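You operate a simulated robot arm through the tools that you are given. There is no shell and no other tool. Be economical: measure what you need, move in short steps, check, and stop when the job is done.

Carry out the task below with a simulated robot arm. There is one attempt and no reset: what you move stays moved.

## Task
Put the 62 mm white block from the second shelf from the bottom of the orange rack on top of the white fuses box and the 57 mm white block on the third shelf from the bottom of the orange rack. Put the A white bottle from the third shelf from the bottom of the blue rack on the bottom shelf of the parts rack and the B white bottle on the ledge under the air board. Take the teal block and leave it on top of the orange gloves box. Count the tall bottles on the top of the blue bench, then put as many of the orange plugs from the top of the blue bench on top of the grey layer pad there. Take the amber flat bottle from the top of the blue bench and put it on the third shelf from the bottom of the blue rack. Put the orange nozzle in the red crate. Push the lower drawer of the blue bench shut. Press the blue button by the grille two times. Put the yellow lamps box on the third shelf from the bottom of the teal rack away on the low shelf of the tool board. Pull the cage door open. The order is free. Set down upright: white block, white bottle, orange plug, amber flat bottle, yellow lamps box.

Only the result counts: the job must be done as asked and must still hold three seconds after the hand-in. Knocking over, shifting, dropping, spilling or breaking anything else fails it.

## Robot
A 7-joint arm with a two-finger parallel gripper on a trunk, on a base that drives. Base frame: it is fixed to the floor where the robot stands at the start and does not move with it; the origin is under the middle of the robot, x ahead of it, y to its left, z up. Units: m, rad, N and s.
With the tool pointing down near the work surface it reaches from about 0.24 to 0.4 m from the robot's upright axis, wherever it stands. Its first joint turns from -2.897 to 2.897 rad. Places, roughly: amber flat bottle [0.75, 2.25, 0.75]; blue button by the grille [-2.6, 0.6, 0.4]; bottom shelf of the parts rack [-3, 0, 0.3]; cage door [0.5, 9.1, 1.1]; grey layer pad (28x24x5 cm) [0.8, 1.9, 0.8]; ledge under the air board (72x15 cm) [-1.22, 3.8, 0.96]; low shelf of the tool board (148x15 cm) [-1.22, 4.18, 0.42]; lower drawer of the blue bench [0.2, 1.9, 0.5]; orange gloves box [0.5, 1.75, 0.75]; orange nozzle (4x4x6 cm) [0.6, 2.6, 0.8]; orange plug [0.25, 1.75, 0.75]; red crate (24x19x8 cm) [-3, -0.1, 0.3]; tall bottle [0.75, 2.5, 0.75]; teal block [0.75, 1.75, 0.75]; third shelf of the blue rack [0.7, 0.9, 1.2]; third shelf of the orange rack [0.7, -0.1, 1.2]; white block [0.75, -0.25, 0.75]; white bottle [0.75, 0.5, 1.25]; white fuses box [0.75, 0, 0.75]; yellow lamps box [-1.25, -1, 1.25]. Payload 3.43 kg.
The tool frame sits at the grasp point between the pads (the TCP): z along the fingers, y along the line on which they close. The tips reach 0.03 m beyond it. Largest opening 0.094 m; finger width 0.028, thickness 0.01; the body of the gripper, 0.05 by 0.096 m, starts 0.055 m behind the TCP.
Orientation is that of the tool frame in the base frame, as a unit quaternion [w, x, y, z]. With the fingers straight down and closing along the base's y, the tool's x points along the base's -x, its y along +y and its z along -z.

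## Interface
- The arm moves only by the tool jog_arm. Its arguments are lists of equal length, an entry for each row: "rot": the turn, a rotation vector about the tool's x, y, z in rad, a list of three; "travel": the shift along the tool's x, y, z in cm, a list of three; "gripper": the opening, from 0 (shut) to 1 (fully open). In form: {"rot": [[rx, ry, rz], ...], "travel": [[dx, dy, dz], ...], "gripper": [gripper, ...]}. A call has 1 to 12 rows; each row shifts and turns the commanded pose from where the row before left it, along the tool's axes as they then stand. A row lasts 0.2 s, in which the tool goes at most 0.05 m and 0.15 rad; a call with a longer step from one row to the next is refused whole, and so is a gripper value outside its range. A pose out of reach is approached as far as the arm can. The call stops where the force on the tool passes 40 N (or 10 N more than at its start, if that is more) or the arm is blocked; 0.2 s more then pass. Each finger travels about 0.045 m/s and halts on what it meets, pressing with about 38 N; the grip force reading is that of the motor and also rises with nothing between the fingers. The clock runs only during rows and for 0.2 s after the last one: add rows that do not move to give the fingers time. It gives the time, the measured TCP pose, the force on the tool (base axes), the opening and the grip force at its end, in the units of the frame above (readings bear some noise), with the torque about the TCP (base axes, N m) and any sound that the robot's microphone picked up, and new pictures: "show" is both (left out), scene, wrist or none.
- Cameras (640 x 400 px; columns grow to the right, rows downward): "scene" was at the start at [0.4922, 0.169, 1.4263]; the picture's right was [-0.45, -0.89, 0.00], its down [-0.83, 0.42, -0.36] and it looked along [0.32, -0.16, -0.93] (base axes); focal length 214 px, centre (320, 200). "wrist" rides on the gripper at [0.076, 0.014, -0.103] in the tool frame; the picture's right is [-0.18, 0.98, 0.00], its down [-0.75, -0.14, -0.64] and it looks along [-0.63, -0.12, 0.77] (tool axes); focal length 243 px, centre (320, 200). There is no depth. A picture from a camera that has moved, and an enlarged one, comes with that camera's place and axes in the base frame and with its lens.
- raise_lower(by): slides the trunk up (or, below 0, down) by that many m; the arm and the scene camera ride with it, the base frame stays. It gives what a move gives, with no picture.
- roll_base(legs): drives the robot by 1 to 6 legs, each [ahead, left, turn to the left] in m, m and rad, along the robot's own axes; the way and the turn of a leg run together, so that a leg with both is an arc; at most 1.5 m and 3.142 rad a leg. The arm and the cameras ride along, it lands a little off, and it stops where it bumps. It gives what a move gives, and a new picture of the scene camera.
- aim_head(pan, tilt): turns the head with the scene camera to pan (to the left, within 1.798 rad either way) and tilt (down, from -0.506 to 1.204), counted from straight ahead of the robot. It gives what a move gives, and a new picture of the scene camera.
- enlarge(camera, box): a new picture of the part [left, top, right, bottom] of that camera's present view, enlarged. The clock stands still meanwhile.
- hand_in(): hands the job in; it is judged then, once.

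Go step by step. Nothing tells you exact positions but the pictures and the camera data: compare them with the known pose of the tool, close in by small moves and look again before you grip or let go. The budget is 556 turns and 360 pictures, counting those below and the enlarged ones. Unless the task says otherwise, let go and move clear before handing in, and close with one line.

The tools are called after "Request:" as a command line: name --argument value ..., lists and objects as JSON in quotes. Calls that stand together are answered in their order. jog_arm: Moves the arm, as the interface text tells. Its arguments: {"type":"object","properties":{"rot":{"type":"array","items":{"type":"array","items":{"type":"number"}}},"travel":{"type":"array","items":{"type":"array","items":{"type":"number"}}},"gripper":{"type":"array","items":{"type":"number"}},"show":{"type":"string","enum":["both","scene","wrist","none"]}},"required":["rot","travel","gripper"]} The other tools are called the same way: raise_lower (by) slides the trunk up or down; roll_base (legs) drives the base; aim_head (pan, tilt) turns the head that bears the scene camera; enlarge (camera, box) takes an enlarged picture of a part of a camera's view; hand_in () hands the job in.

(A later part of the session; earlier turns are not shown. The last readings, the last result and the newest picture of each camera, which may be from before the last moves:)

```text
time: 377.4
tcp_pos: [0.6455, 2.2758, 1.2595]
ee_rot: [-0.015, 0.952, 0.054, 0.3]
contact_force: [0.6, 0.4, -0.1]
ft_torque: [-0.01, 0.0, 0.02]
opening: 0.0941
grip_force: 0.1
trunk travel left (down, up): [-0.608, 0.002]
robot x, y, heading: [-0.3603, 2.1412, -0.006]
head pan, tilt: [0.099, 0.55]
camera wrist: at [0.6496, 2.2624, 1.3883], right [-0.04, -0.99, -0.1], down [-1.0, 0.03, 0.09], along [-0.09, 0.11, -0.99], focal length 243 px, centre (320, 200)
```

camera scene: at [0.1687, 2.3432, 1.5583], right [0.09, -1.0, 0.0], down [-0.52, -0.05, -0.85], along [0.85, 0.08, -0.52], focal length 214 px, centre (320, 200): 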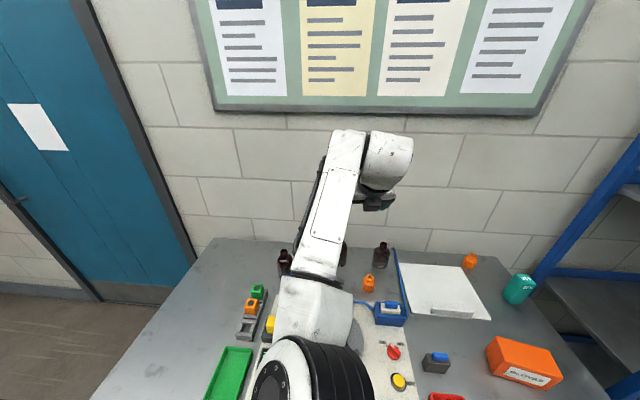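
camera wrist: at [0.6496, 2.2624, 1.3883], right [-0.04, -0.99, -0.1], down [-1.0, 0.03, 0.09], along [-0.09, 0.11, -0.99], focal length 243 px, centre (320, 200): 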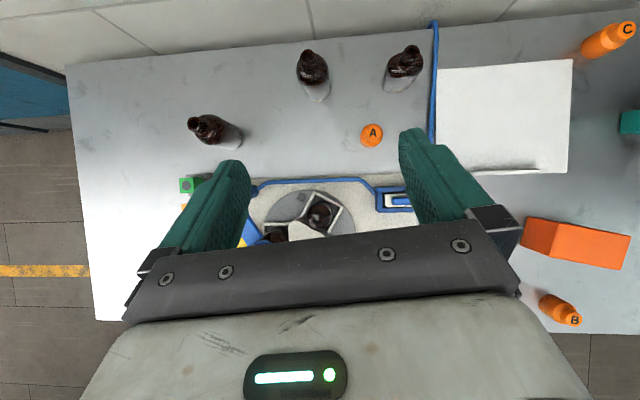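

Request:
enlarge --camera "wrist" --box '[170, 30, 440, 160]'

```text
2.37 times, centred on (305, 95) of wrist
camera zoom: at [0.6496, 2.2624, 1.3883], right [-0.04, -0.99, -0.1], down [-1.0, 0.03, 0.09], along [-0.09, 0.11, -0.99], focal length 575 px, centre (356, 449)
```

zoom: 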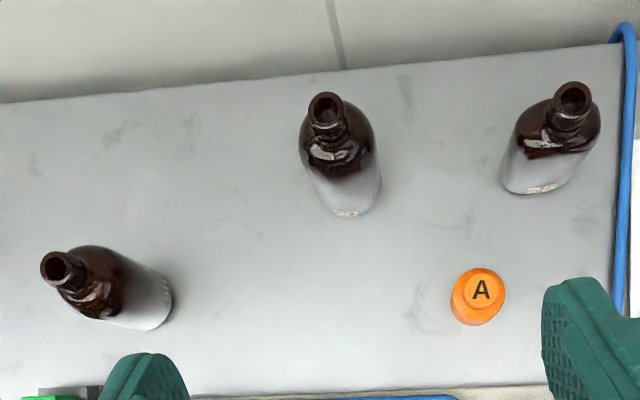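

Two rear bottles (left one and "20") are tall and round; "25" looks like the shorter flat one, which I'll confirm up close later. First the teal block at about (0.76, 1.66): slide right above the bench.

Request:
roll_base --legs '[[0, -0.6, 0.006], [0.05, 0, 0]]'

Request:
raise_lower --by -0.25

Request:
jog_arm --rot '[[0, 0, 0]]' --travel '[[0, 0, 0]]' --gripper '[1]' --show "wrist"

```text
time: 381.4
tcp_pos: [0.6933, 1.6799, 1.2596]
ee_rot: [-0.017, 0.952, 0.059, 0.301]
contact_force: [-0.5, 0.0, 1.1]
ft_torque: [-0.01, 0.03, 0.0]
opening: 0.094
grip_force: 0.0
trunk travel left (down, up): [-0.608, 0.002]
robot x, y, heading: [-0.3153, 1.5379, 0.003]
head pan, tilt: [0.099, 0.55]
camera scene: at [0.2162, 1.7424, 1.5583], right [0.1, -0.99, 0.0], down [-0.52, -0.05, -0.85], along [0.85, 0.09, -0.52], focal length 214 px, centre (320, 200)
```

scene: 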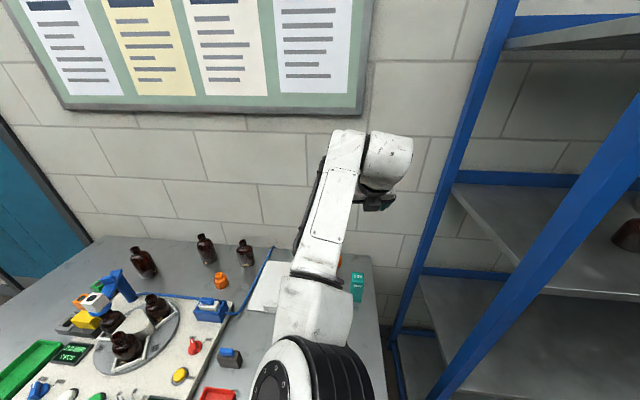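

```text
time: 383.9
tcp_pos: [0.6933, 1.6793, 1.0105]
ee_rot: [-0.017, 0.952, 0.059, 0.301]
contact_force: [-0.8, 0.6, -0.6]
ft_torque: [-0.03, 0.0, 0.0]
opening: 0.0942
grip_force: 0.2
trunk travel left (down, up): [-0.358, 0.252]
robot x, y, heading: [-0.3149, 1.5381, 0.006]
head pan, tilt: [0.099, 0.55]
```

```text
time: 384.3
tcp_pos: [0.6926, 1.681, 1.0094]
ee_rot: [-0.017, 0.952, 0.058, 0.301]
contact_force: [-0.3, -0.5, -0.2]
ft_torque: [0.01, -0.01, -0.01]
opening: 0.0939
grip_force: 0.0
trunk travel left (down, up): [-0.358, 0.252]
robot x, y, heading: [-0.3171, 1.5352, 0.003]
head pan, tilt: [0.099, 0.55]
camera wrist: at [0.6978, 1.6666, 1.1383], right [-0.03, -0.99, -0.1], down [-1.0, 0.02, 0.09], along [-0.09, 0.11, -0.99], focal length 243 px, centre (320, 200)
```

wrist: 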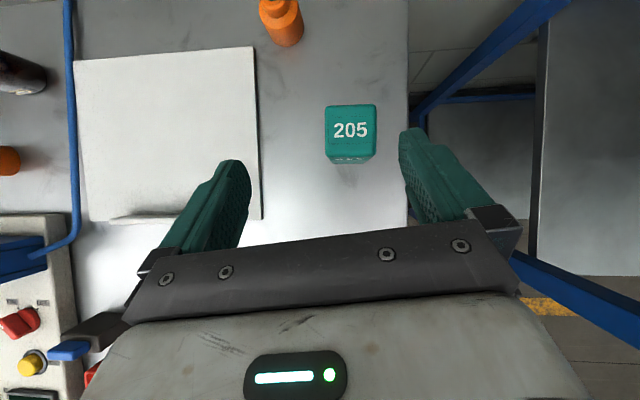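

Teal block's top is 48 mm square, centred (0.741, 1.662), top z≈0.915. Align yaw, move over and descend partway.

Request:
jog_arm --rot '[[-0.067, 0, 0.096], [0, 0, 0], [0, 0, 0], [0, 0, 0], [0, 0, 0]]' --travel '[[0, 0, 0], [2.0, 0.95, 1.41], [2.0, 0.95, 1.41], [-2.3, 0, 3.27], [0, 0, 0]]' --gripper '[1, 1, 1, 1, 1]' --show "wrist"

```text
time: 385.5
tcp_pos: [0.7262, 1.6496, 0.9627]
ee_rot: [0.0, 0.953, 0.004, 0.302]
contact_force: [0.1, -0.4, -0.9]
ft_torque: [-0.01, 0.01, -0.01]
opening: 0.0938
grip_force: 0.1
out of reach, approached as far as the arm can: row 2, 3
trunk travel left (down, up): [-0.358, 0.252]
robot x, y, heading: [-0.3152, 1.5376, 0.005]
head pan, tilt: [0.099, 0.55]
camera wrist: at [0.7292, 1.6359, 1.0905], right [-0.15, -0.98, -0.1], down [-0.99, 0.14, 0.09], along [-0.07, 0.12, -0.99], focal length 243 px, centre (320, 200)
```

wrist: 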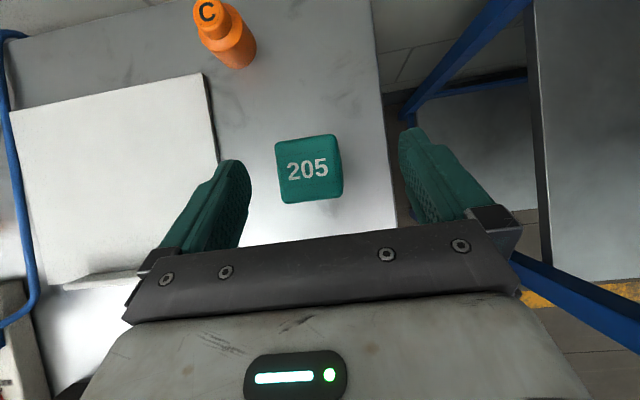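

Near reach limit; use the base for the small correction, then descend.

Request:
roll_base --legs '[[0.07, 0.0125, 0]]'

Request:
jog_arm --rot '[[0, 0, 0], [0, 0, 0], [0, 0, 0], [0, 0, 0]]' --travel '[[-2.25, 0, -1.6], [-2.25, 0, -1.6], [-1.3, 0, 1.8], [0, 0, 0]]' --gripper '[1, 1, 1, 1]' --show "wrist"

```text
time: 386.6
tcp_pos: [0.7967, 1.6638, 0.9615]
ee_rot: [0.0, 0.953, 0.003, 0.302]
contact_force: [0.0, 0.2, 0.1]
ft_torque: [0.0, -0.02, -0.01]
opening: 0.0938
grip_force: 0.0
trunk travel left (down, up): [-0.358, 0.252]
robot x, y, heading: [-0.2442, 1.5499, 0.007]
head pan, tilt: [0.099, 0.55]
camera scene: at [0.2869, 1.7555, 1.3084], right [0.1, -0.99, 0.0], down [-0.52, -0.05, -0.85], along [0.85, 0.09, -0.52], focal length 214 px, centre (320, 200)
```

scene: 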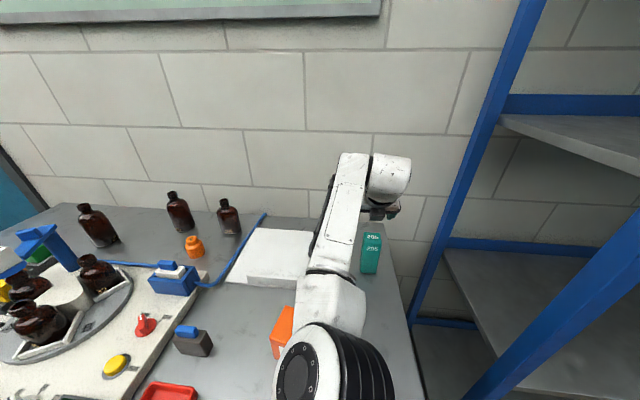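

```text
time: 387.6
tcp_pos: [0.7429, 1.6627, 0.94]
ee_rot: [0.0, 0.954, 0.002, 0.301]
contact_force: [0.8, 0.1, 0.2]
ft_torque: [-0.01, 0.03, 0.02]
opening: 0.094
grip_force: 0.0
trunk travel left (down, up): [-0.358, 0.252]
robot x, y, heading: [-0.2439, 1.5489, 0.002]
head pan, tilt: [0.099, 0.55]
camera wrist: at [0.7459, 1.6487, 1.0689], right [-0.14, -0.98, -0.1], down [-0.99, 0.14, 0.09], along [-0.08, 0.12, -0.99], focal length 243 px, centre (320, 200)
```

wrist: 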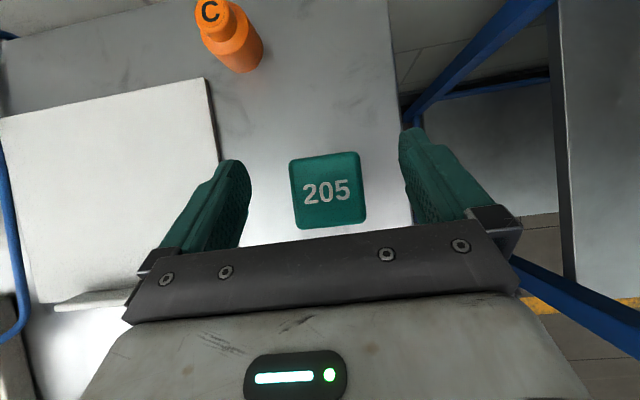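

Aligned. Descend 58 mm, close, and lift.

Request:
jog_arm --rot '[[0, 0, 0], [0, 0, 0], [0, 0, 0], [0, 0, 0], [0, 0, 0], [0, 0, 0], [0, 0, 0]]' --travel '[[-1.7, 0, 2.4], [-1.65, 0, 2.35], [0, 0, 0], [0, 0, 0], [0, 0, 0], [0, 0, 0], [0, 0, 0]]' --gripper '[1, 1, 0, 0, 0, 0, 0]' --show "none"

Request:
jog_arm --rot '[[0, 0, 0], [0, 0, 0], [0, 0, 0], [0, 0, 0]]' --travel '[[2.3, 0, -3.26], [2.3, 0, -3.26], [2.3, 0, -3.26], [0, 0, 0]]' --gripper '[0, 0, 0, 0]' --show "wrist"

```text
time: 389.1
tcp_pos: [0.7416, 1.6628, 0.8828]
ee_rot: [0.001, 0.953, 0.003, 0.302]
contact_force: [1.1, 1.1, -1.0]
ft_torque: [0.03, -0.01, -0.01]
opening: 0.0498
grip_force: 38.6
trunk travel left (down, up): [-0.358, 0.252]
robot x, y, heading: [-0.2422, 1.55, 0.006]
head pan, tilt: [0.099, 0.55]
```

```text
time: 390.1
tcp_pos: [0.7417, 1.6649, 1.0017]
ee_rot: [0.001, 0.953, 0.003, 0.302]
contact_force: [0.0, -0.1, -1.1]
ft_torque: [0.01, -0.01, 0.0]
opening: 0.05
grip_force: 37.9
trunk travel left (down, up): [-0.358, 0.252]
robot x, y, heading: [-0.2441, 1.5507, -0.0]
head pan, tilt: [0.099, 0.55]
camera wrist: at [0.744, 1.6515, 1.1298], right [-0.14, -0.98, -0.1], down [-0.99, 0.14, 0.09], along [-0.08, 0.11, -0.99], focal length 243 px, centre (320, 200)
```

wrist: 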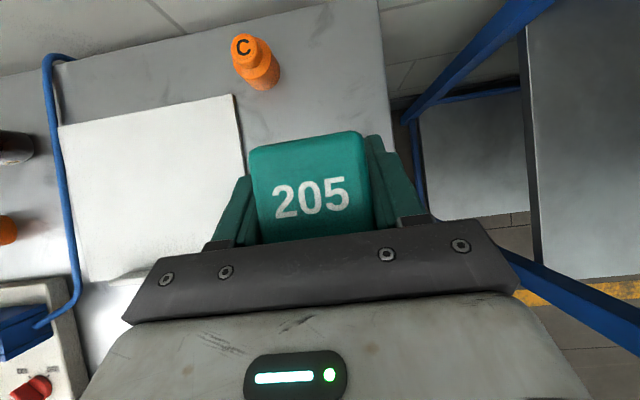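

Block held. Move it over the gloves box (top centre ≈ (0.527, 1.803), z≈0.866).

Request:
roll_base --legs '[[-0.213, 0.137, 0.0]]'

Request:
jog_arm --rot '[[0, 0, 0]]' --travel '[[0, 0, 0]]' --gripper '[0]' --show "wrist"

```text
time: 392.0
tcp_pos: [0.5226, 1.8083, 1.0008]
ee_rot: [-0.001, 0.954, 0.006, 0.301]
contact_force: [-0.3, 0.3, -2.3]
ft_torque: [0.04, 0.0, -0.01]
opening: 0.0498
grip_force: 37.4
trunk travel left (down, up): [-0.358, 0.252]
robot x, y, heading: [-0.4608, 1.6849, 0.013]
head pan, tilt: [0.099, 0.55]
camera scene: at [0.0673, 1.8949, 1.3083], right [0.11, -0.99, 0.0], down [-0.52, -0.06, -0.85], along [0.85, 0.09, -0.52], focal length 214 px, centre (320, 200)
```

scene: 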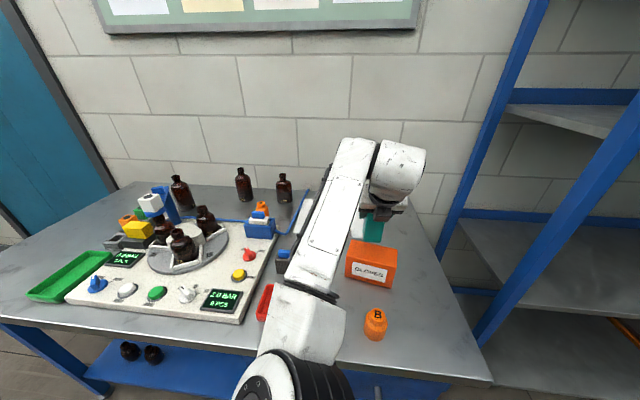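

```text
time: 392.4
tcp_pos: [0.5209, 1.8075, 1.0008]
ee_rot: [-0.001, 0.954, 0.006, 0.301]
contact_force: [-0.6, -0.3, -1.7]
ft_torque: [0.0, 0.01, -0.01]
opening: 0.0496
grip_force: 37.5
trunk travel left (down, up): [-0.358, 0.252]
robot x, y, heading: [-0.4624, 1.6854, 0.008]
head pan, tilt: [0.099, 0.55]
camera wrist: at [0.5248, 1.7936, 1.1292], right [-0.14, -0.98, -0.1], down [-0.99, 0.13, 0.09], along [-0.08, 0.11, -0.99], focal length 243 px, centre (320, 200)
```

wrist: 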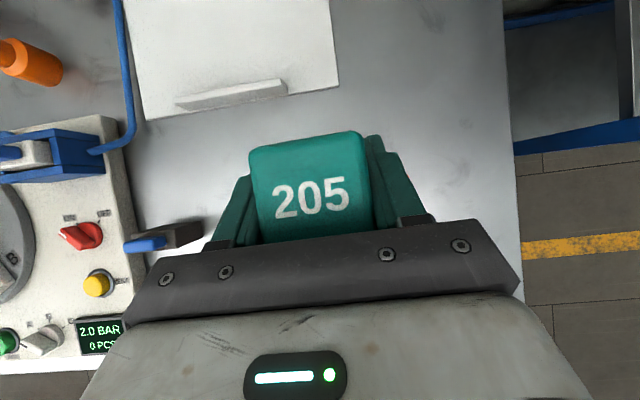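

The block is above the gloves box. Lower to contact.

Request:
jog_arm --rot '[[0, 0, 0], [0, 0, 0], [0, 0, 0]]' --travel '[[-1.0, 0.4, 1.43], [-0.86, 0, 1.22], [0, 0, 0]]' --gripper '[0, 0, 0]' --show "none"

Request:
jog_arm --rot '[[0, 0, 0], [0, 0, 0], [0, 0, 0]]' --travel '[[-0.17, 0, 0.25], [-0.17, 0, 0.25], [0, 0, 0]]' --gripper '[0, 0, 0]' --show "scene"

```text
time: 393.2
tcp_pos: [0.5218, 1.8044, 0.9676]
ee_rot: [-0.001, 0.953, 0.007, 0.302]
contact_force: [-0.2, 0.1, -1.8]
ft_torque: [0.0, 0.04, -0.02]
opening: 0.0499
grip_force: 38.0
trunk travel left (down, up): [-0.358, 0.252]
robot x, y, heading: [-0.4594, 1.6848, 0.011]
head pan, tilt: [0.099, 0.55]
```

```text
time: 394.0
tcp_pos: [0.5214, 1.805, 0.9668]
ee_rot: [-0.001, 0.952, 0.006, 0.306]
contact_force: [-1.5, 0.2, 31.3]
ft_torque: [0.12, 0.79, -0.02]
opening: 0.0502
grip_force: 38.5
trunk travel left (down, up): [-0.358, 0.252]
robot x, y, heading: [-0.4636, 1.6883, 0.011]
head pan, tilt: [0.099, 0.55]
camera scene: at [0.0659, 1.8948, 1.3093], right [0.11, -0.99, 0.0], down [-0.52, -0.06, -0.85], along [0.85, 0.09, -0.52], focal length 214 px, centre (320, 200)
```

scene: 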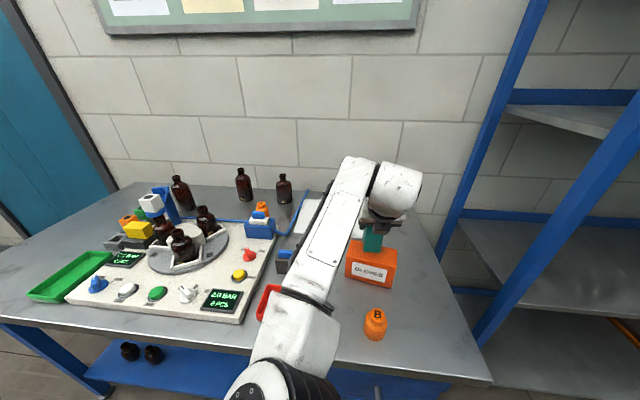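

Request:
enlarge --camera "scene" --box '[330, 200, 430, 300]'

```text
4.00 times, centred on (380, 250) of scene
camera zoom: at [0.0659, 1.8948, 1.3093], right [0.11, -0.99, 0.0], down [-0.52, -0.06, -0.85], along [0.85, 0.09, -0.52], focal length 858 px, centre (80, 0)
```

zoom: 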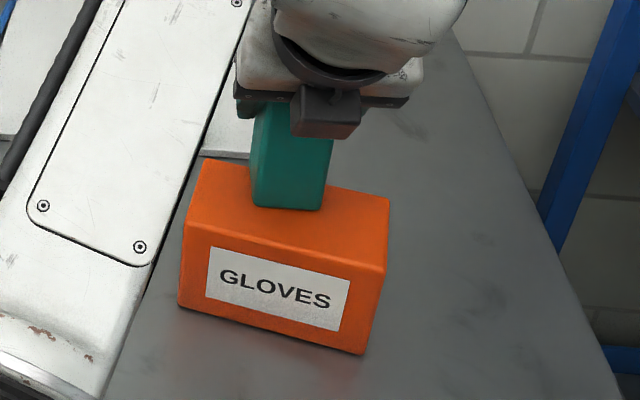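

The block sits slightly toward the box's rear; lift a little, bring it 22 mm nearer, and lower again.

Request:
jog_arm --rot '[[0, 0, 0], [0, 0, 0], [0, 0, 0], [0, 0, 0], [0, 0, 0]]' --travel '[[0.75, 0, -1.06], [-1.8, 0, -1.27], [0, 0, 0], [-0.25, 0, 0.35], [0, 0, 0]]' --gripper '[0, 0, 0, 0, 0]' --show "none"

Request:
jog_arm --rot '[[0, 0, 0], [0, 0, 0]]' --travel '[[-0.17, 0, 0.25], [0, 0, 0]]' --gripper '[0, 0]' --show "none"

Request:
jog_arm --rot '[[0, 0, 0], [0, 0, 0]]' --travel '[[-0.12, 0, 0.16], [0, 0, 0]]' --gripper '[0, 0]' --show "none"

```text
time: 395.2
tcp_pos: [0.5005, 1.8025, 0.9702]
ee_rot: [0.0, 0.953, 0.006, 0.302]
contact_force: [-0.6, 0.4, -0.8]
ft_torque: [0.04, 0.01, 0.01]
opening: 0.05
grip_force: 38.4
trunk travel left (down, up): [-0.358, 0.252]
robot x, y, heading: [-0.4669, 1.6875, 0.013]
head pan, tilt: [0.099, 0.55]
```

```text
time: 395.8
tcp_pos: [0.4995, 1.8036, 0.9688]
ee_rot: [0.0, 0.954, 0.006, 0.301]
contact_force: [-0.5, -0.8, -2.2]
ft_torque: [0.02, 0.01, 0.03]
opening: 0.0501
grip_force: 38.5
trunk travel left (down, up): [-0.358, 0.252]
robot x, y, heading: [-0.4631, 1.6882, 0.011]
head pan, tilt: [0.099, 0.55]
```

```text
time: 396.4
tcp_pos: [0.5004, 1.8023, 0.9675]
ee_rot: [-0.001, 0.953, 0.007, 0.304]
contact_force: [0.9, -0.2, 5.1]
ft_torque: [0.23, -0.08, 0.02]
opening: 0.0501
grip_force: 37.9
trunk travel left (down, up): [-0.358, 0.252]
robot x, y, heading: [-0.4611, 1.6873, 0.016]
head pan, tilt: [0.099, 0.55]
```

Contact made. Release and rise.

Request:
jog_arm --rot '[[0, 0, 0], [0, 0, 0], [0, 0, 0], [0, 0, 0]]' --travel '[[0, 0, 0], [0, 0, 0], [0, 0, 0], [0, 0, 0]]' --gripper '[0.7, 0.9, 0.9, 0.9]' --show "none"

Request:
jog_arm --rot '[[0, 0, 0], [0, 0, 0], [0, 0, 0]]' --travel '[[1.4, 0, -2.0], [2.3, 0, -3.26], [2.3, 0, -3.26]]' --gripper '[0.9, 0.9, 0.9]' --show "wrist"

```text
time: 397.4
tcp_pos: [0.5001, 1.8022, 0.9642]
ee_rot: [-0.001, 0.953, 0.007, 0.303]
contact_force: [-0.3, -0.6, 0.8]
ft_torque: [0.02, -0.03, -0.01]
opening: 0.0847
grip_force: 0.0
trunk travel left (down, up): [-0.358, 0.252]
robot x, y, heading: [-0.4618, 1.6882, 0.008]
head pan, tilt: [0.099, 0.55]
```

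```text
time: 398.2
tcp_pos: [0.4982, 1.8053, 1.0698]
ee_rot: [0.0, 0.953, 0.006, 0.302]
contact_force: [-0.1, 0.2, -1.0]
ft_torque: [0.02, -0.01, 0.0]
opening: 0.0846
grip_force: 0.0
trunk travel left (down, up): [-0.358, 0.252]
robot x, y, heading: [-0.4625, 1.6842, 0.016]
head pan, tilt: [0.099, 0.55]
camera wrist: at [0.502, 1.7911, 1.1977], right [-0.14, -0.98, -0.1], down [-0.99, 0.13, 0.09], along [-0.08, 0.11, -0.99], focal length 243 px, centre (320, 200)
```

wrist: 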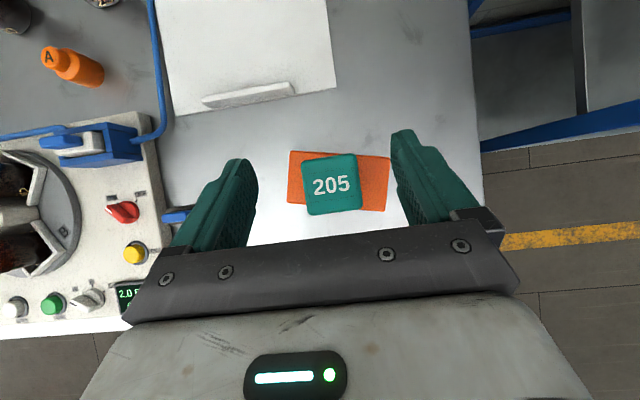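

Teal block is centred on the gloves box. Next plug B at about (0.345, 1.805).

Request:
roll_base --legs '[[-0.163, 0.0, -0.01]]'

Request:
jog_arm --rot '[[0, 0, 0], [0, 0, 0], [0, 0, 0]]' --travel '[[-2.3, 0, 3.26], [-2.3, 0, 3.26], [0, 0, 0]]' --gripper '[0.9, 0.9, 0.9]' --show "wrist"

```text
time: 399.6
tcp_pos: [0.3362, 1.7952, 1.0689]
ee_rot: [0.001, 0.953, 0.002, 0.302]
contact_force: [0.2, 0.1, -0.3]
ft_torque: [0.02, 0.03, 0.01]
opening: 0.0844
grip_force: 0.1
trunk travel left (down, up): [-0.358, 0.252]
robot x, y, heading: [-0.6266, 1.6854, 0.004]
head pan, tilt: [0.099, 0.55]
camera scene: at [-0.0948, 1.8894, 1.3083], right [0.1, -0.99, 0.0], down [-0.52, -0.05, -0.85], along [0.85, 0.09, -0.52], focal length 214 px, centre (320, 200)
```

scene: 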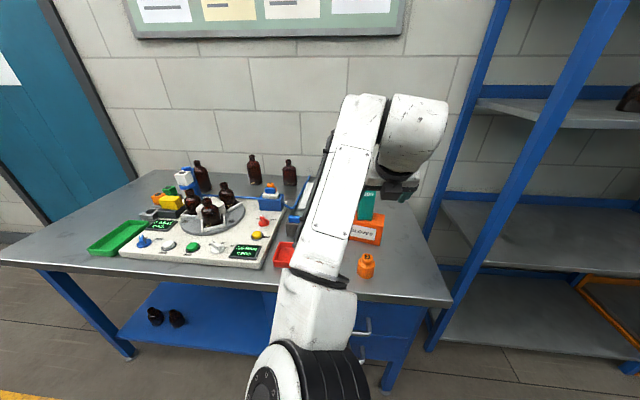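

```text
time: 400.4
tcp_pos: [0.3357, 1.7947, 0.9906]
ee_rot: [0.002, 0.953, 0.001, 0.302]
contact_force: [-0.4, 1.0, 0.1]
ft_torque: [0.03, -0.03, -0.04]
opening: 0.0844
grip_force: 0.0
trunk travel left (down, up): [-0.358, 0.252]
robot x, y, heading: [-0.6248, 1.6837, 0.006]
head pan, tilt: [0.099, 0.55]
camera wrist: at [0.3386, 1.7818, 1.1179], right [-0.15, -0.98, -0.1], down [-0.99, 0.14, 0.09], along [-0.07, 0.11, -0.99], focal length 243 px, centre (320, 200)
```

wrist: 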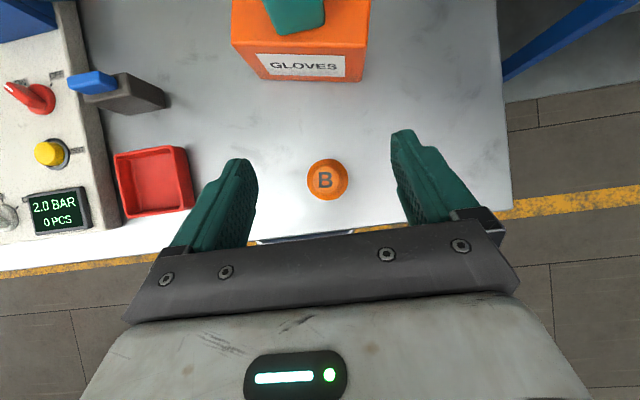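

Plug B's axis is (0.34, 1.80). Descend and grip.

Request:
jog_arm --rot '[[0, 0, 0], [0, 0, 0], [0, 0, 0], [0, 0, 0], [0, 0, 0]]' --travel '[[-2.7, -0.5, 2.9], [-2.27, 0, 3.23], [-2.27, 0, 3.23], [-1.0, 0, 1.4], [0, 0, 0]]' --gripper '[0.9, 0.9, 0.9, 0.9, 0.9]' --show "wrist"

```text
time: 401.6
tcp_pos: [0.3309, 1.8008, 0.8525]
ee_rot: [0.001, 0.954, 0.002, 0.301]
contact_force: [-0.9, 0.5, 1.0]
ft_torque: [0.02, -0.01, -0.03]
opening: 0.0846
grip_force: 0.1
trunk travel left (down, up): [-0.358, 0.252]
robot x, y, heading: [-0.6261, 1.6869, 0.005]
head pan, tilt: [0.099, 0.55]
camera wrist: at [0.333, 1.7856, 0.9813], right [-0.15, -0.98, -0.1], down [-0.99, 0.14, 0.09], along [-0.07, 0.12, -0.99], focal length 243 px, centre (320, 200)
```

wrist: 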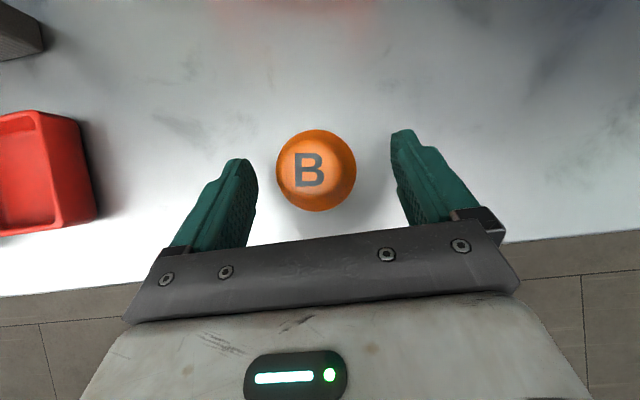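

Request:
jog_arm --rot '[[0, 0, 0], [0, 0, 0], [0, 0, 0], [0, 0, 0], [0, 0, 0]]' --travel '[[-1.05, -0.3, 1.5], [0, 0, 0], [0, 0, 0], [0, 0, 0], [0, 0, 0]]' --gripper '[0.9, 0, 0, 0, 0]' --show "none"

Request:
jog_arm --rot '[[0, 0, 0], [0, 0, 0], [0, 0, 0], [0, 0, 0], [0, 0, 0]]' --travel '[[2.3, 0, -3.26], [2.3, 0, -3.26], [2.3, 0, -3.26], [2.3, 0, -3.26], [0, 0, 0]]' --gripper '[0, 0, 0, 0, 0]' --show "wrist"

```text
time: 402.8
tcp_pos: [0.3303, 1.803, 0.8336]
ee_rot: [0.001, 0.953, 0.002, 0.302]
contact_force: [0.8, -0.7, 0.3]
ft_torque: [-0.01, -0.04, -0.02]
opening: 0.0505
grip_force: 38.0
trunk travel left (down, up): [-0.358, 0.252]
robot x, y, heading: [-0.6233, 1.6828, 0.002]
head pan, tilt: [0.099, 0.55]
```

```text
time: 404.0
tcp_pos: [0.3309, 1.8044, 0.9943]
ee_rot: [0.001, 0.953, 0.002, 0.302]
contact_force: [-0.1, 0.0, -0.6]
ft_torque: [0.02, -0.01, 0.03]
opening: 0.0505
grip_force: 37.7
trunk travel left (down, up): [-0.358, 0.252]
robot x, y, heading: [-0.6274, 1.6841, -0.0]
head pan, tilt: [0.099, 0.55]
camera wrist: at [0.3341, 1.7896, 1.1227], right [-0.15, -0.98, -0.1], down [-0.99, 0.14, 0.09], along [-0.08, 0.12, -0.99], focal length 243 px, centre (320, 200)
```

wrist: 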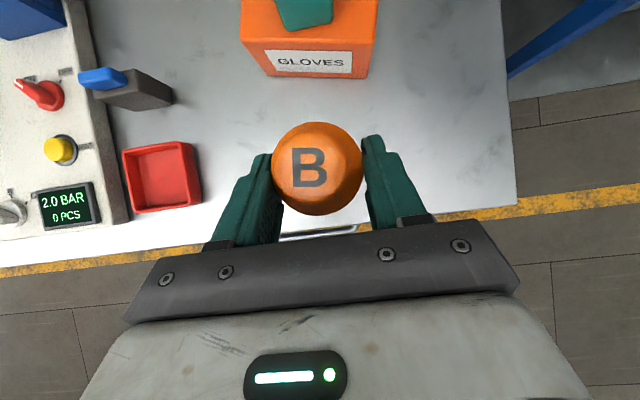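

Plug B held. Raise, shift left past the teal block, then go forward over the pad.

Request:
raise_lower --by 0.1

Request:
roll_base --legs '[[0, 0.148, 0], [0.43, 0, 0]]'

Request:
jog_arm --rot '[[0, 0, 0], [0, 0, 0], [0, 0, 0]]' --travel '[[-2.5, 0, 3.5], [-2.5, 0, 3.5], [0, 0, 0]]' --gripper '[0, 0, 0]' --show "wrist"

```text
time: 405.4
tcp_pos: [0.3307, 1.8037, 1.0928]
ee_rot: [0.001, 0.953, 0.002, 0.301]
contact_force: [0.1, 0.0, -1.5]
ft_torque: [-0.04, 0.03, 0.02]
opening: 0.0504
grip_force: 37.8
trunk travel left (down, up): [-0.458, 0.152]
robot x, y, heading: [-0.6271, 1.6827, 0.002]
head pan, tilt: [0.099, 0.55]
```

```text
time: 408.9
tcp_pos: [0.7593, 1.954, 1.0937]
ee_rot: [0.001, 0.953, 0.003, 0.303]
contact_force: [-0.1, 0.5, 0.0]
ft_torque: [0.01, 0.0, -0.04]
opening: 0.0505
grip_force: 37.7
trunk travel left (down, up): [-0.458, 0.152]
robot x, y, heading: [-0.1995, 1.8323, 0.004]
head pan, tilt: [0.099, 0.55]
camera scene: at [0.3336, 2.0389, 1.4084], right [0.1, -0.99, 0.0], down [-0.52, -0.05, -0.85], along [0.85, 0.09, -0.52], focal length 214 px, centre (320, 200)
```

scene: 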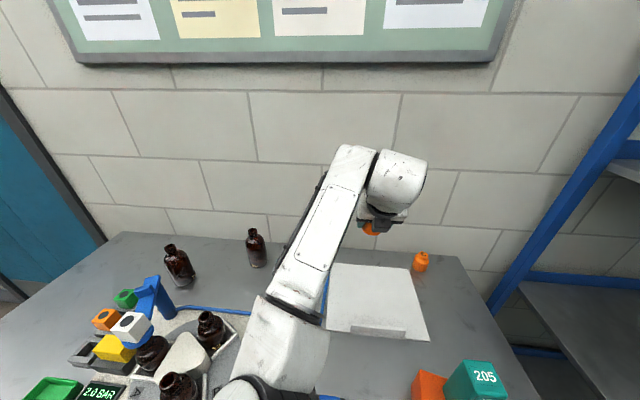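

```text
time: 409.7
tcp_pos: [0.758, 1.953, 1.0078]
ee_rot: [0.001, 0.953, 0.003, 0.303]
contact_force: [-0.3, 0.3, -0.6]
ft_torque: [-0.02, 0.0, -0.01]
opening: 0.0508
grip_force: 38.0
trunk travel left (down, up): [-0.458, 0.152]
robot x, y, heading: [-0.1989, 1.8295, 0.007]
head pan, tilt: [0.099, 0.55]
camera wrist: at [0.7619, 1.9396, 1.136], right [-0.14, -0.98, -0.1], down [-0.99, 0.14, 0.09], along [-0.07, 0.11, -0.99], focal length 243 px, centre (320, 200)
```

wrist: 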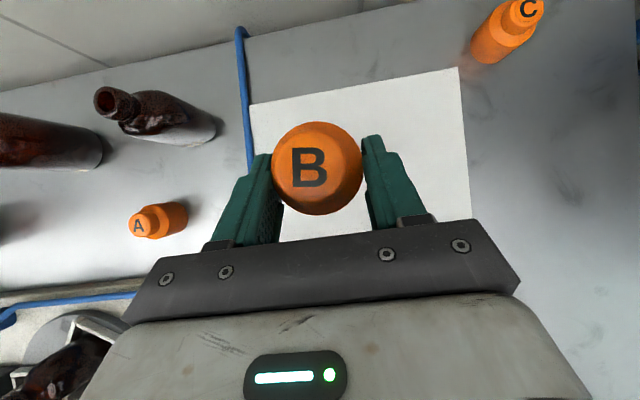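

To keep the elbow high over the bench devices, I'll raise the trunk fully and reach down with the arm.

Request:
raise_lower --by 0.15

Request:
jog_arm --rot '[[0, 0, 0], [0, 0, 0], [0, 0, 0], [0, 0, 0], [0, 0, 0], [0, 0, 0], [0, 0, 0]]' --travel '[[-2.3, 0, 3.26], [-2.3, 0, 3.26], [-2.3, 0, 3.26], [-2.3, 0, 3.26], [-2.3, 0, 3.26], [-2.3, 0, 3.26], [0, 0, 0]]' --gripper '[0, 0, 0, 0, 0, 0, 0]' --show "scene"

```text
time: 411.5
tcp_pos: [0.7588, 1.9534, 1.1571]
ee_rot: [0.0, 0.954, 0.003, 0.301]
contact_force: [-0.7, 0.7, -1.5]
ft_torque: [0.0, 0.05, -0.03]
opening: 0.0503
grip_force: 37.7
trunk travel left (down, up): [-0.608, 0.002]
robot x, y, heading: [-0.1961, 1.8363, 0.004]
head pan, tilt: [0.099, 0.55]
```

```text
time: 413.1
tcp_pos: [0.7595, 1.9526, 0.9182]
ee_rot: [0.0, 0.953, 0.003, 0.303]
contact_force: [0.7, -0.4, -0.6]
ft_torque: [-0.01, -0.01, -0.02]
opening: 0.0506
grip_force: 38.3
trunk travel left (down, up): [-0.608, 0.002]
robot x, y, heading: [-0.2005, 1.8391, 0.005]
head pan, tilt: [0.099, 0.55]
camera scene: at [0.3338, 2.039, 1.5583], right [0.1, -0.99, 0.0], down [-0.52, -0.05, -0.85], along [0.85, 0.09, -0.52], focal length 214 px, centre (320, 200)
```

scene: 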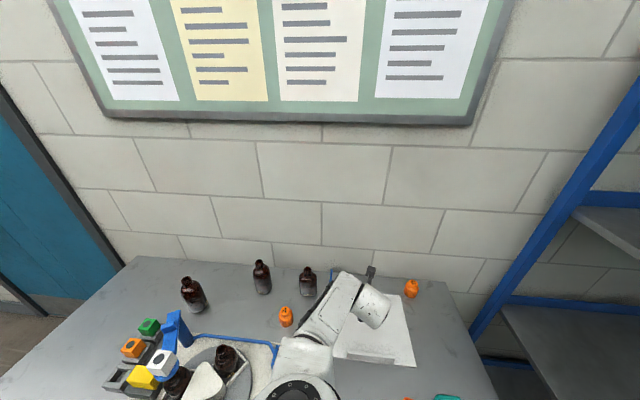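

With this posture the elbow stays around z≈1.1, clear of the devices. Lower the plug to the pad.

Request:
jog_arm --rot '[[0, 0, 0], [0, 0, 0], [0, 0, 0]]' --travel '[[-1.7, 0, 2.45], [-1.2, 0, 1.7], [0, 0, 0]]' --gripper '[0, 0, 0]' --show "wrist"

Request:
jog_arm --rot '[[0, 0, 0], [0, 0, 0], [0, 0, 0]]' --travel '[[-0.23, 0, 0.33], [-0.17, 0, 0.25], [0, 0, 0]]' --gripper '[0, 0, 0]' --show "none"

```text
time: 413.9
tcp_pos: [0.7593, 1.9526, 0.8677]
ee_rot: [0.002, 0.953, 0.001, 0.303]
contact_force: [-0.1, -1.7, -0.6]
ft_torque: [0.01, 0.02, 0.02]
opening: 0.0503
grip_force: 37.6
trunk travel left (down, up): [-0.608, 0.002]
robot x, y, heading: [-0.1958, 1.8317, 0.005]
head pan, tilt: [0.099, 0.55]
camera wrist: at [0.7622, 1.9388, 0.9956], right [-0.15, -0.98, -0.1], down [-0.99, 0.14, 0.09], along [-0.07, 0.11, -0.99], focal length 243 px, centre (320, 200)
```

wrist: 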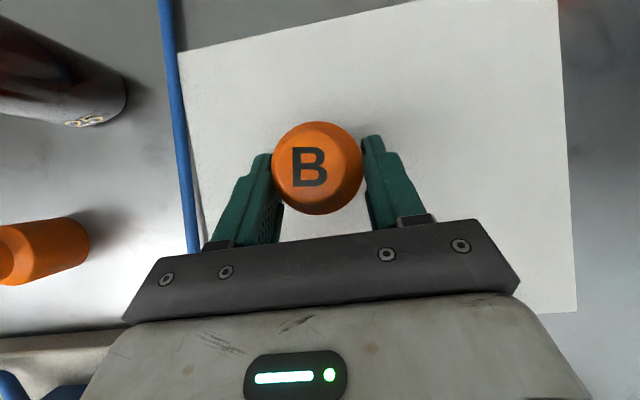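

```text
time: 414.7
tcp_pos: [0.7597, 1.953, 0.8604]
ee_rot: [0.001, 0.953, 0.003, 0.302]
contact_force: [0.4, -0.3, -1.2]
ft_torque: [-0.01, 0.01, 0.01]
opening: 0.0502
grip_force: 37.8
trunk travel left (down, up): [-0.608, 0.002]
robot x, y, heading: [-0.1958, 1.8337, 0.005]
head pan, tilt: [0.099, 0.55]
```

Request:
jog_arm --rot '[[0, 0, 0], [0, 0, 0], [0, 0, 0]]' --travel '[[-0.23, 0, 0.33], [-0.17, 0, 0.25], [0, 0, 0]]' --gripper '[0, 0, 0]' --show "none"

Request:
jog_arm --rot '[[0, 0, 0], [0, 0, 0], [0, 0, 0]]' --travel '[[-0.17, 0, 0.25], [-0.12, 0, 0.16], [0, 0, 0]]' --gripper '[0, 0, 0]' --show "none"

Request:
jog_arm --rot '[[0, 0, 0], [0, 0, 0], [0, 0, 0]]' --travel '[[-0.12, 0, 0.16], [-0.12, 0, 0.16], [0, 0, 0]]' --gripper '[0, 0, 0]' --show "none"

```text
time: 415.5
tcp_pos: [0.7592, 1.9527, 0.8517]
ee_rot: [0.001, 0.953, 0.003, 0.303]
contact_force: [0.5, 0.0, -1.3]
ft_torque: [-0.03, 0.0, -0.04]
opening: 0.0503
grip_force: 38.5
trunk travel left (down, up): [-0.608, 0.002]
robot x, y, heading: [-0.1969, 1.8349, 0.003]
head pan, tilt: [0.099, 0.55]
```

```text
time: 416.3
tcp_pos: [0.7589, 1.9511, 0.8494]
ee_rot: [0.0, 0.953, 0.003, 0.303]
contact_force: [-0.4, 0.7, -1.0]
ft_torque: [-0.02, 0.01, 0.01]
opening: 0.0504
grip_force: 38.2
trunk travel left (down, up): [-0.608, 0.002]
robot x, y, heading: [-0.1975, 1.8327, 0.006]
head pan, tilt: [0.099, 0.55]
```

```text
time: 417.1
tcp_pos: [0.7584, 1.9519, 0.8436]
ee_rot: [0.001, 0.953, 0.003, 0.302]
contact_force: [0.1, -0.2, -0.5]
ft_torque: [-0.02, 0.01, -0.01]
opening: 0.0501
grip_force: 38.1
trunk travel left (down, up): [-0.608, 0.002]
robot x, y, heading: [-0.1933, 1.8356, 0.006]
head pan, tilt: [0.099, 0.55]
```

Request:
jog_arm --rot '[[0, 0, 0], [0, 0, 0]]' --travel '[[-0.12, 0, 0.16], [0, 0, 0]]' --gripper '[0, 0]' --show "none"

Request:
jog_arm --rot '[[0, 0, 0], [0, 0, 0]]' --travel '[[-0.12, 0, 0.16], [0, 0, 0]]' --gripper '[0, 0]' --show "none"

Request:
jog_arm --rot '[[0, 0, 0], [0, 0, 0]]' --travel '[[-0.12, 0, 0.16], [0, 0, 0]]' --gripper '[0, 0]' --show "none"

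Request:
jog_arm --rot '[[0, 0, 0], [0, 0, 0]]' --travel '[[-0.12, 0, 0.16], [0, 0, 0]]' --gripper '[0, 0]' --show "none"

```text
time: 417.7
tcp_pos: [0.7602, 1.9537, 0.8444]
ee_rot: [0.0, 0.953, 0.003, 0.303]
contact_force: [-0.2, -0.1, 7.9]
ft_torque: [-0.04, -0.03, -0.03]
opening: 0.0501
grip_force: 37.9
trunk travel left (down, up): [-0.608, 0.002]
robot x, y, heading: [-0.1962, 1.8359, 0.005]
head pan, tilt: [0.099, 0.55]
```

```text
time: 418.3
tcp_pos: [0.7583, 1.9522, 0.8436]
ee_rot: [0.001, 0.953, 0.003, 0.304]
contact_force: [-4.1, -0.3, 25.9]
ft_torque: [0.01, -0.03, -0.01]
opening: 0.0502
grip_force: 38.2
trunk travel left (down, up): [-0.608, 0.002]
robot x, y, heading: [-0.1967, 1.8313, 0.008]
head pan, tilt: [0.099, 0.55]
```

```text
time: 418.9
tcp_pos: [0.7593, 1.9537, 0.842]
ee_rot: [0.001, 0.952, 0.003, 0.305]
contact_force: [3.5, -1.6, 33.7]
ft_torque: [0.01, -0.4, -0.03]
opening: 0.0505
grip_force: 38.1
trunk travel left (down, up): [-0.608, 0.002]
robot x, y, heading: [-0.1962, 1.8312, 0.007]
head pan, tilt: [0.099, 0.55]
```

```text
time: 419.4
tcp_pos: [0.7622, 1.9543, 0.8415]
ee_rot: [0.001, 0.952, 0.003, 0.307]
contact_force: [3.1, 0.9, 14.6]
ft_torque: [0.18, 0.04, 0.0]
opening: 0.0504
grip_force: 38.0
trunk travel left (down, up): [-0.608, 0.002]
robot x, y, heading: [-0.1981, 1.8331, 0.008]
head pan, tilt: [0.099, 0.55]
stopped in row 2: the force on the tool passed its limit at 46 N (the readings are from after the stop); the commanded pose is now the measured one
```

Seated on the pad. Release and rise.

Request:
jog_arm --rot '[[0, 0, 0], [0, 0, 0], [0, 0, 0], [0, 0, 0]]' --travel '[[0.15, 0, -0.2], [0, 0, 0], [0, 0, 0], [0, 0, 0]]' --gripper '[0, 0.7, 0.85, 0.85]' --show "none"

Request:
jog_arm --rot '[[0, 0, 0], [0, 0, 0], [0, 0, 0], [0, 0, 0]]' --travel '[[1.4, 0, -2.0], [2.3, 0, -3.26], [2.3, 0, -3.26], [2.3, 0, -3.26]]' --gripper '[0.85, 0.85, 0.85, 0.85]' --show "wrist"

```text
time: 420.4
tcp_pos: [0.7604, 1.9533, 0.8408]
ee_rot: [0.001, 0.953, 0.002, 0.304]
contact_force: [0.2, -2.5, 4.1]
ft_torque: [0.09, -0.05, -0.03]
opening: 0.079
grip_force: 0.0
trunk travel left (down, up): [-0.608, 0.002]
robot x, y, heading: [-0.1996, 1.8321, 0.007]
head pan, tilt: [0.099, 0.55]
```

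```text
time: 421.4
tcp_pos: [0.7597, 1.9534, 0.9868]
ee_rot: [0.0, 0.953, 0.003, 0.304]
contact_force: [-0.8, 0.2, 0.4]
ft_torque: [0.02, 0.03, 0.02]
opening: 0.0799
grip_force: 0.1
trunk travel left (down, up): [-0.608, 0.002]
robot x, y, heading: [-0.1967, 1.8347, 0.004]
head pan, tilt: [0.099, 0.55]
camera wrist: at [0.7634, 1.9387, 1.1146], right [-0.15, -0.98, -0.1], down [-0.99, 0.14, 0.09], along [-0.07, 0.12, -0.99], focal length 243 px, centre (320, 200)
```

wrist: 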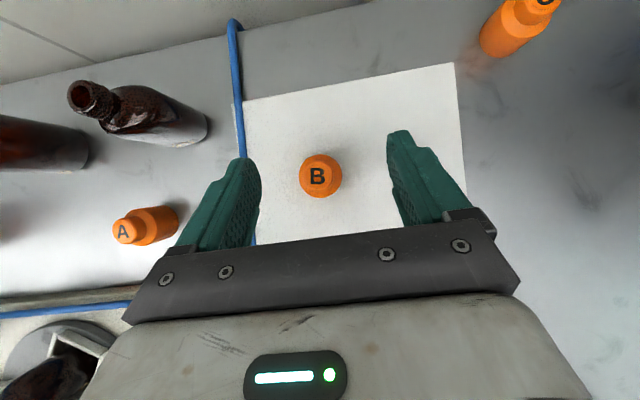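

Plug B stands on the pad. Check bottle "25" shape from here.

Request:
enlarge --camera "wrist" --box '[0, 70, 240, 220]'

Request:
aim_head --pan 0.3 --tilt 0.75

Request:
enlarge --camera "scene" --box '[160, 170, 340, 290]'

```text
2.67 times, centred on (120, 145) of wrist
camera zoom: at [0.7634, 1.9387, 1.1146], right [-0.15, -0.98, -0.1], down [-0.99, 0.14, 0.09], along [-0.07, 0.12, -0.99], focal length 647 px, centre (853, 347)
```

zoom: 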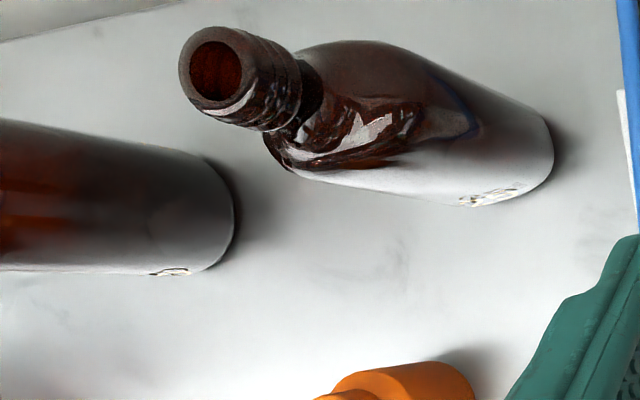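

```text
time: 422.1
tcp_pos: [0.7609, 1.953, 0.9861]
ee_rot: [0.0, 0.953, 0.003, 0.304]
contact_force: [-0.6, -1.1, 0.1]
ft_torque: [0.01, -0.01, -0.02]
opening: 0.0798
grip_force: 0.1
trunk travel left (down, up): [-0.608, 0.002]
robot x, y, heading: [-0.1982, 1.8357, -0.001]
head pan, tilt: [0.3, 0.75]
camera scene: at [0.3234, 2.0543, 1.541], right [0.3, -0.95, 0.0], down [-0.65, -0.2, -0.73], along [0.7, 0.22, -0.68], focal length 214 px, centre (320, 200)
```

scene: 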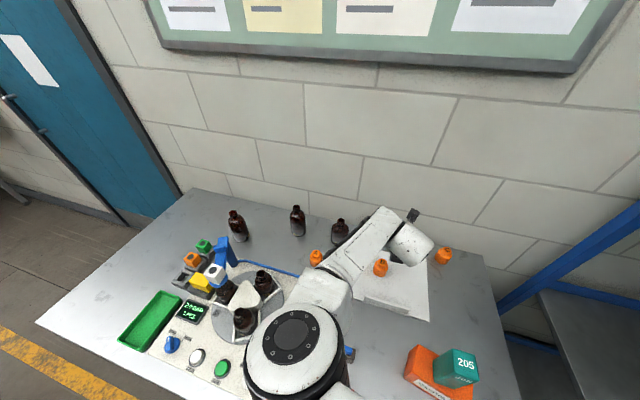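

```text
3.33 times, centred on (250, 230) of scene
camera zoom: at [0.3234, 2.0543, 1.541], right [0.3, -0.95, 0.0], down [-0.65, -0.2, -0.73], along [0.7, 0.22, -0.68], focal length 715 px, centre (553, 100)
```

zoom: 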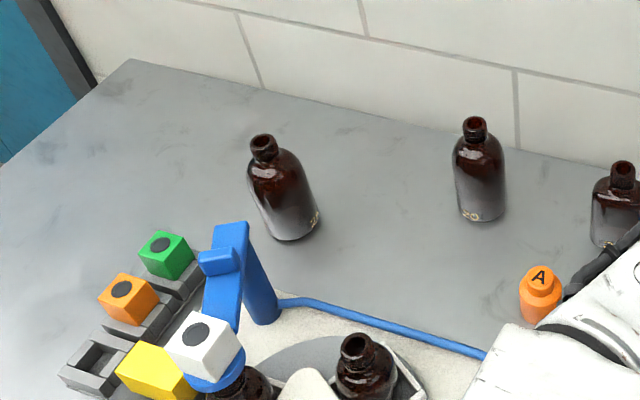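

"25" is clearly the flat bottle; two tall round ones remain, so two plugs in total. For plug C at (0.90, 1.751) I'll swing the TCP right while keeping the robot left, so the forearm avoids the teal block.

Request:
jog_arm --rot '[[0, 0, 0], [0, 0, 0], [0, 0, 0], [0, 0, 0], [0, 0, 0], [0, 0, 0], [0, 0, 0], [0, 0, 0], [0, 0, 0]]' --travel '[[1.2, 0, -1.7], [1.2, 0, -1.7], [0, 4.6, 0], [0, 4.6, 0], [0, 4.6, 0], [0, 4.6, 0], [0, 4.6, 0], [0, 4.6, 0], [0, 4.6, 0]]' --gripper '[0.85, 0.85, 0.85, 0.85, 0.85, 0.85, 0.85, 0.85, 0.85]' --show "none"

Request:
roll_base --legs '[[0.05, 0.12, 0]]'

Request:
jog_arm --rot '[[0, 0, 0]]' --travel '[[0, 0, 0]]' --gripper '[0.85]' --show "wrist"

```text
time: 424.1
tcp_pos: [0.7623, 1.6331, 1.0287]
ee_rot: [0.0, 0.953, 0.004, 0.304]
contact_force: [0.2, 0.9, 0.7]
ft_torque: [-0.02, 0.01, 0.04]
opening: 0.0797
grip_force: 0.0
trunk travel left (down, up): [-0.608, 0.002]
robot x, y, heading: [-0.1973, 1.8357, 0.01]
head pan, tilt: [0.3, 0.75]
```

```text
time: 425.4
tcp_pos: [0.8123, 1.7542, 1.0285]
ee_rot: [0.0, 0.953, 0.004, 0.304]
contact_force: [-0.7, -0.7, 0.7]
ft_torque: [-0.02, -0.01, 0.0]
opening: 0.08
grip_force: 0.0
trunk travel left (down, up): [-0.608, 0.002]
robot x, y, heading: [-0.1462, 1.9566, 0.004]
head pan, tilt: [0.3, 0.75]
camera scene: at [0.3732, 2.1747, 1.541], right [0.3, -0.95, 0.0], down [-0.65, -0.21, -0.73], along [0.7, 0.22, -0.68], focal length 214 px, centre (320, 200)
```

scene: 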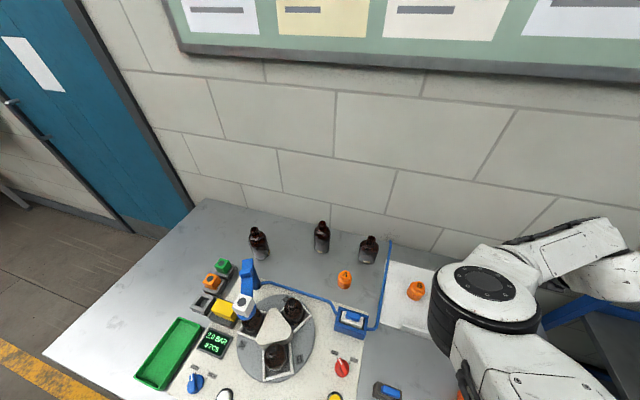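

```text
time: 425.8
tcp_pos: [0.812, 1.752, 1.0295]
ee_rot: [0.0, 0.953, 0.004, 0.305]
contact_force: [0.7, -1.0, 0.3]
ft_torque: [0.02, 0.03, -0.03]
opening: 0.0796
grip_force: 0.1
trunk travel left (down, up): [-0.608, 0.002]
robot x, y, heading: [-0.1455, 1.9535, 0.003]
head pan, tilt: [0.3, 0.75]
camera wrist: at [0.8148, 1.7393, 1.1574], right [-0.14, -0.98, -0.1], down [-0.99, 0.13, 0.09], along [-0.07, 0.12, -0.99], focal length 243 px, centre (320, 200)
```

wrist: 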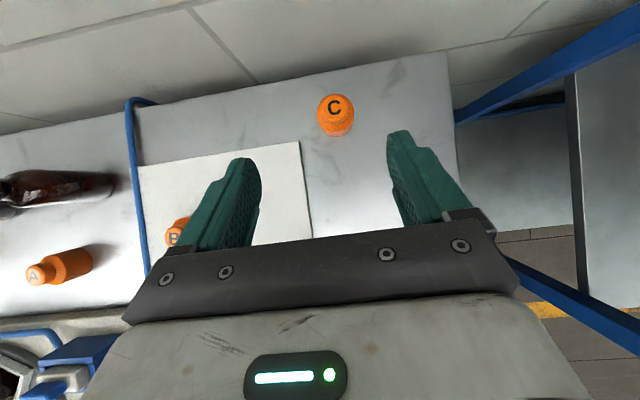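

Elbow is now well up. Plug C's axis is (0.898, 1.742). Move over and descend partway.

Request:
jog_arm --rot '[[0, 0, 0], [0, 0, 0], [0, 0, 0], [0, 0, 0], [0, 0, 0], [0, 0, 0], [0, 0, 0]]' --travel '[[3.1, 0.5, 2.2], [3.1, 0.5, 2.2], [-2.16, 0, 3.07], [-2.16, 0, 3.07], [-2.16, 0, 3.07], [-2.16, 0, 3.07], [0, 0, 0]]' --gripper '[0.85, 0.85, 0.85, 0.85, 0.85, 0.85, 0.85]' --show "wrist"

```text
time: 427.4
tcp_pos: [0.8511, 1.7974, 0.9518]
ee_rot: [0.001, 0.953, 0.003, 0.304]
contact_force: [0.5, 0.3, 0.7]
ft_torque: [0.02, -0.01, 0.03]
opening: 0.0799
grip_force: 0.1
out of reach, approached as far as the arm can: row 1, 2, 3, 4, 5, 6
trunk travel left (down, up): [-0.608, 0.002]
robot x, y, heading: [-0.1482, 1.956, 0.002]
head pan, tilt: [0.3, 0.75]
camera wrist: at [0.8534, 1.7839, 1.08], right [-0.14, -0.98, -0.1], down [-0.99, 0.13, 0.09], along [-0.07, 0.12, -0.99], focal length 243 px, centre (320, 200)
```

wrist: 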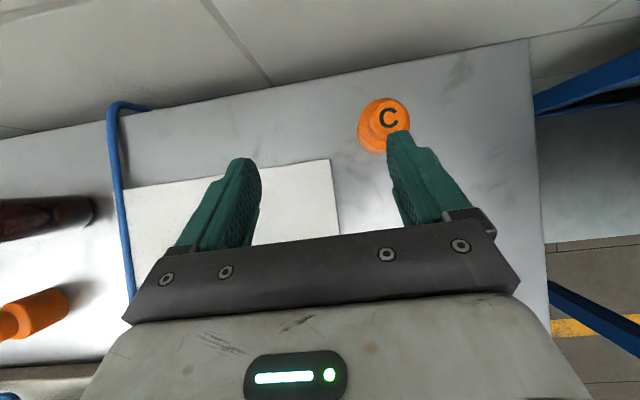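

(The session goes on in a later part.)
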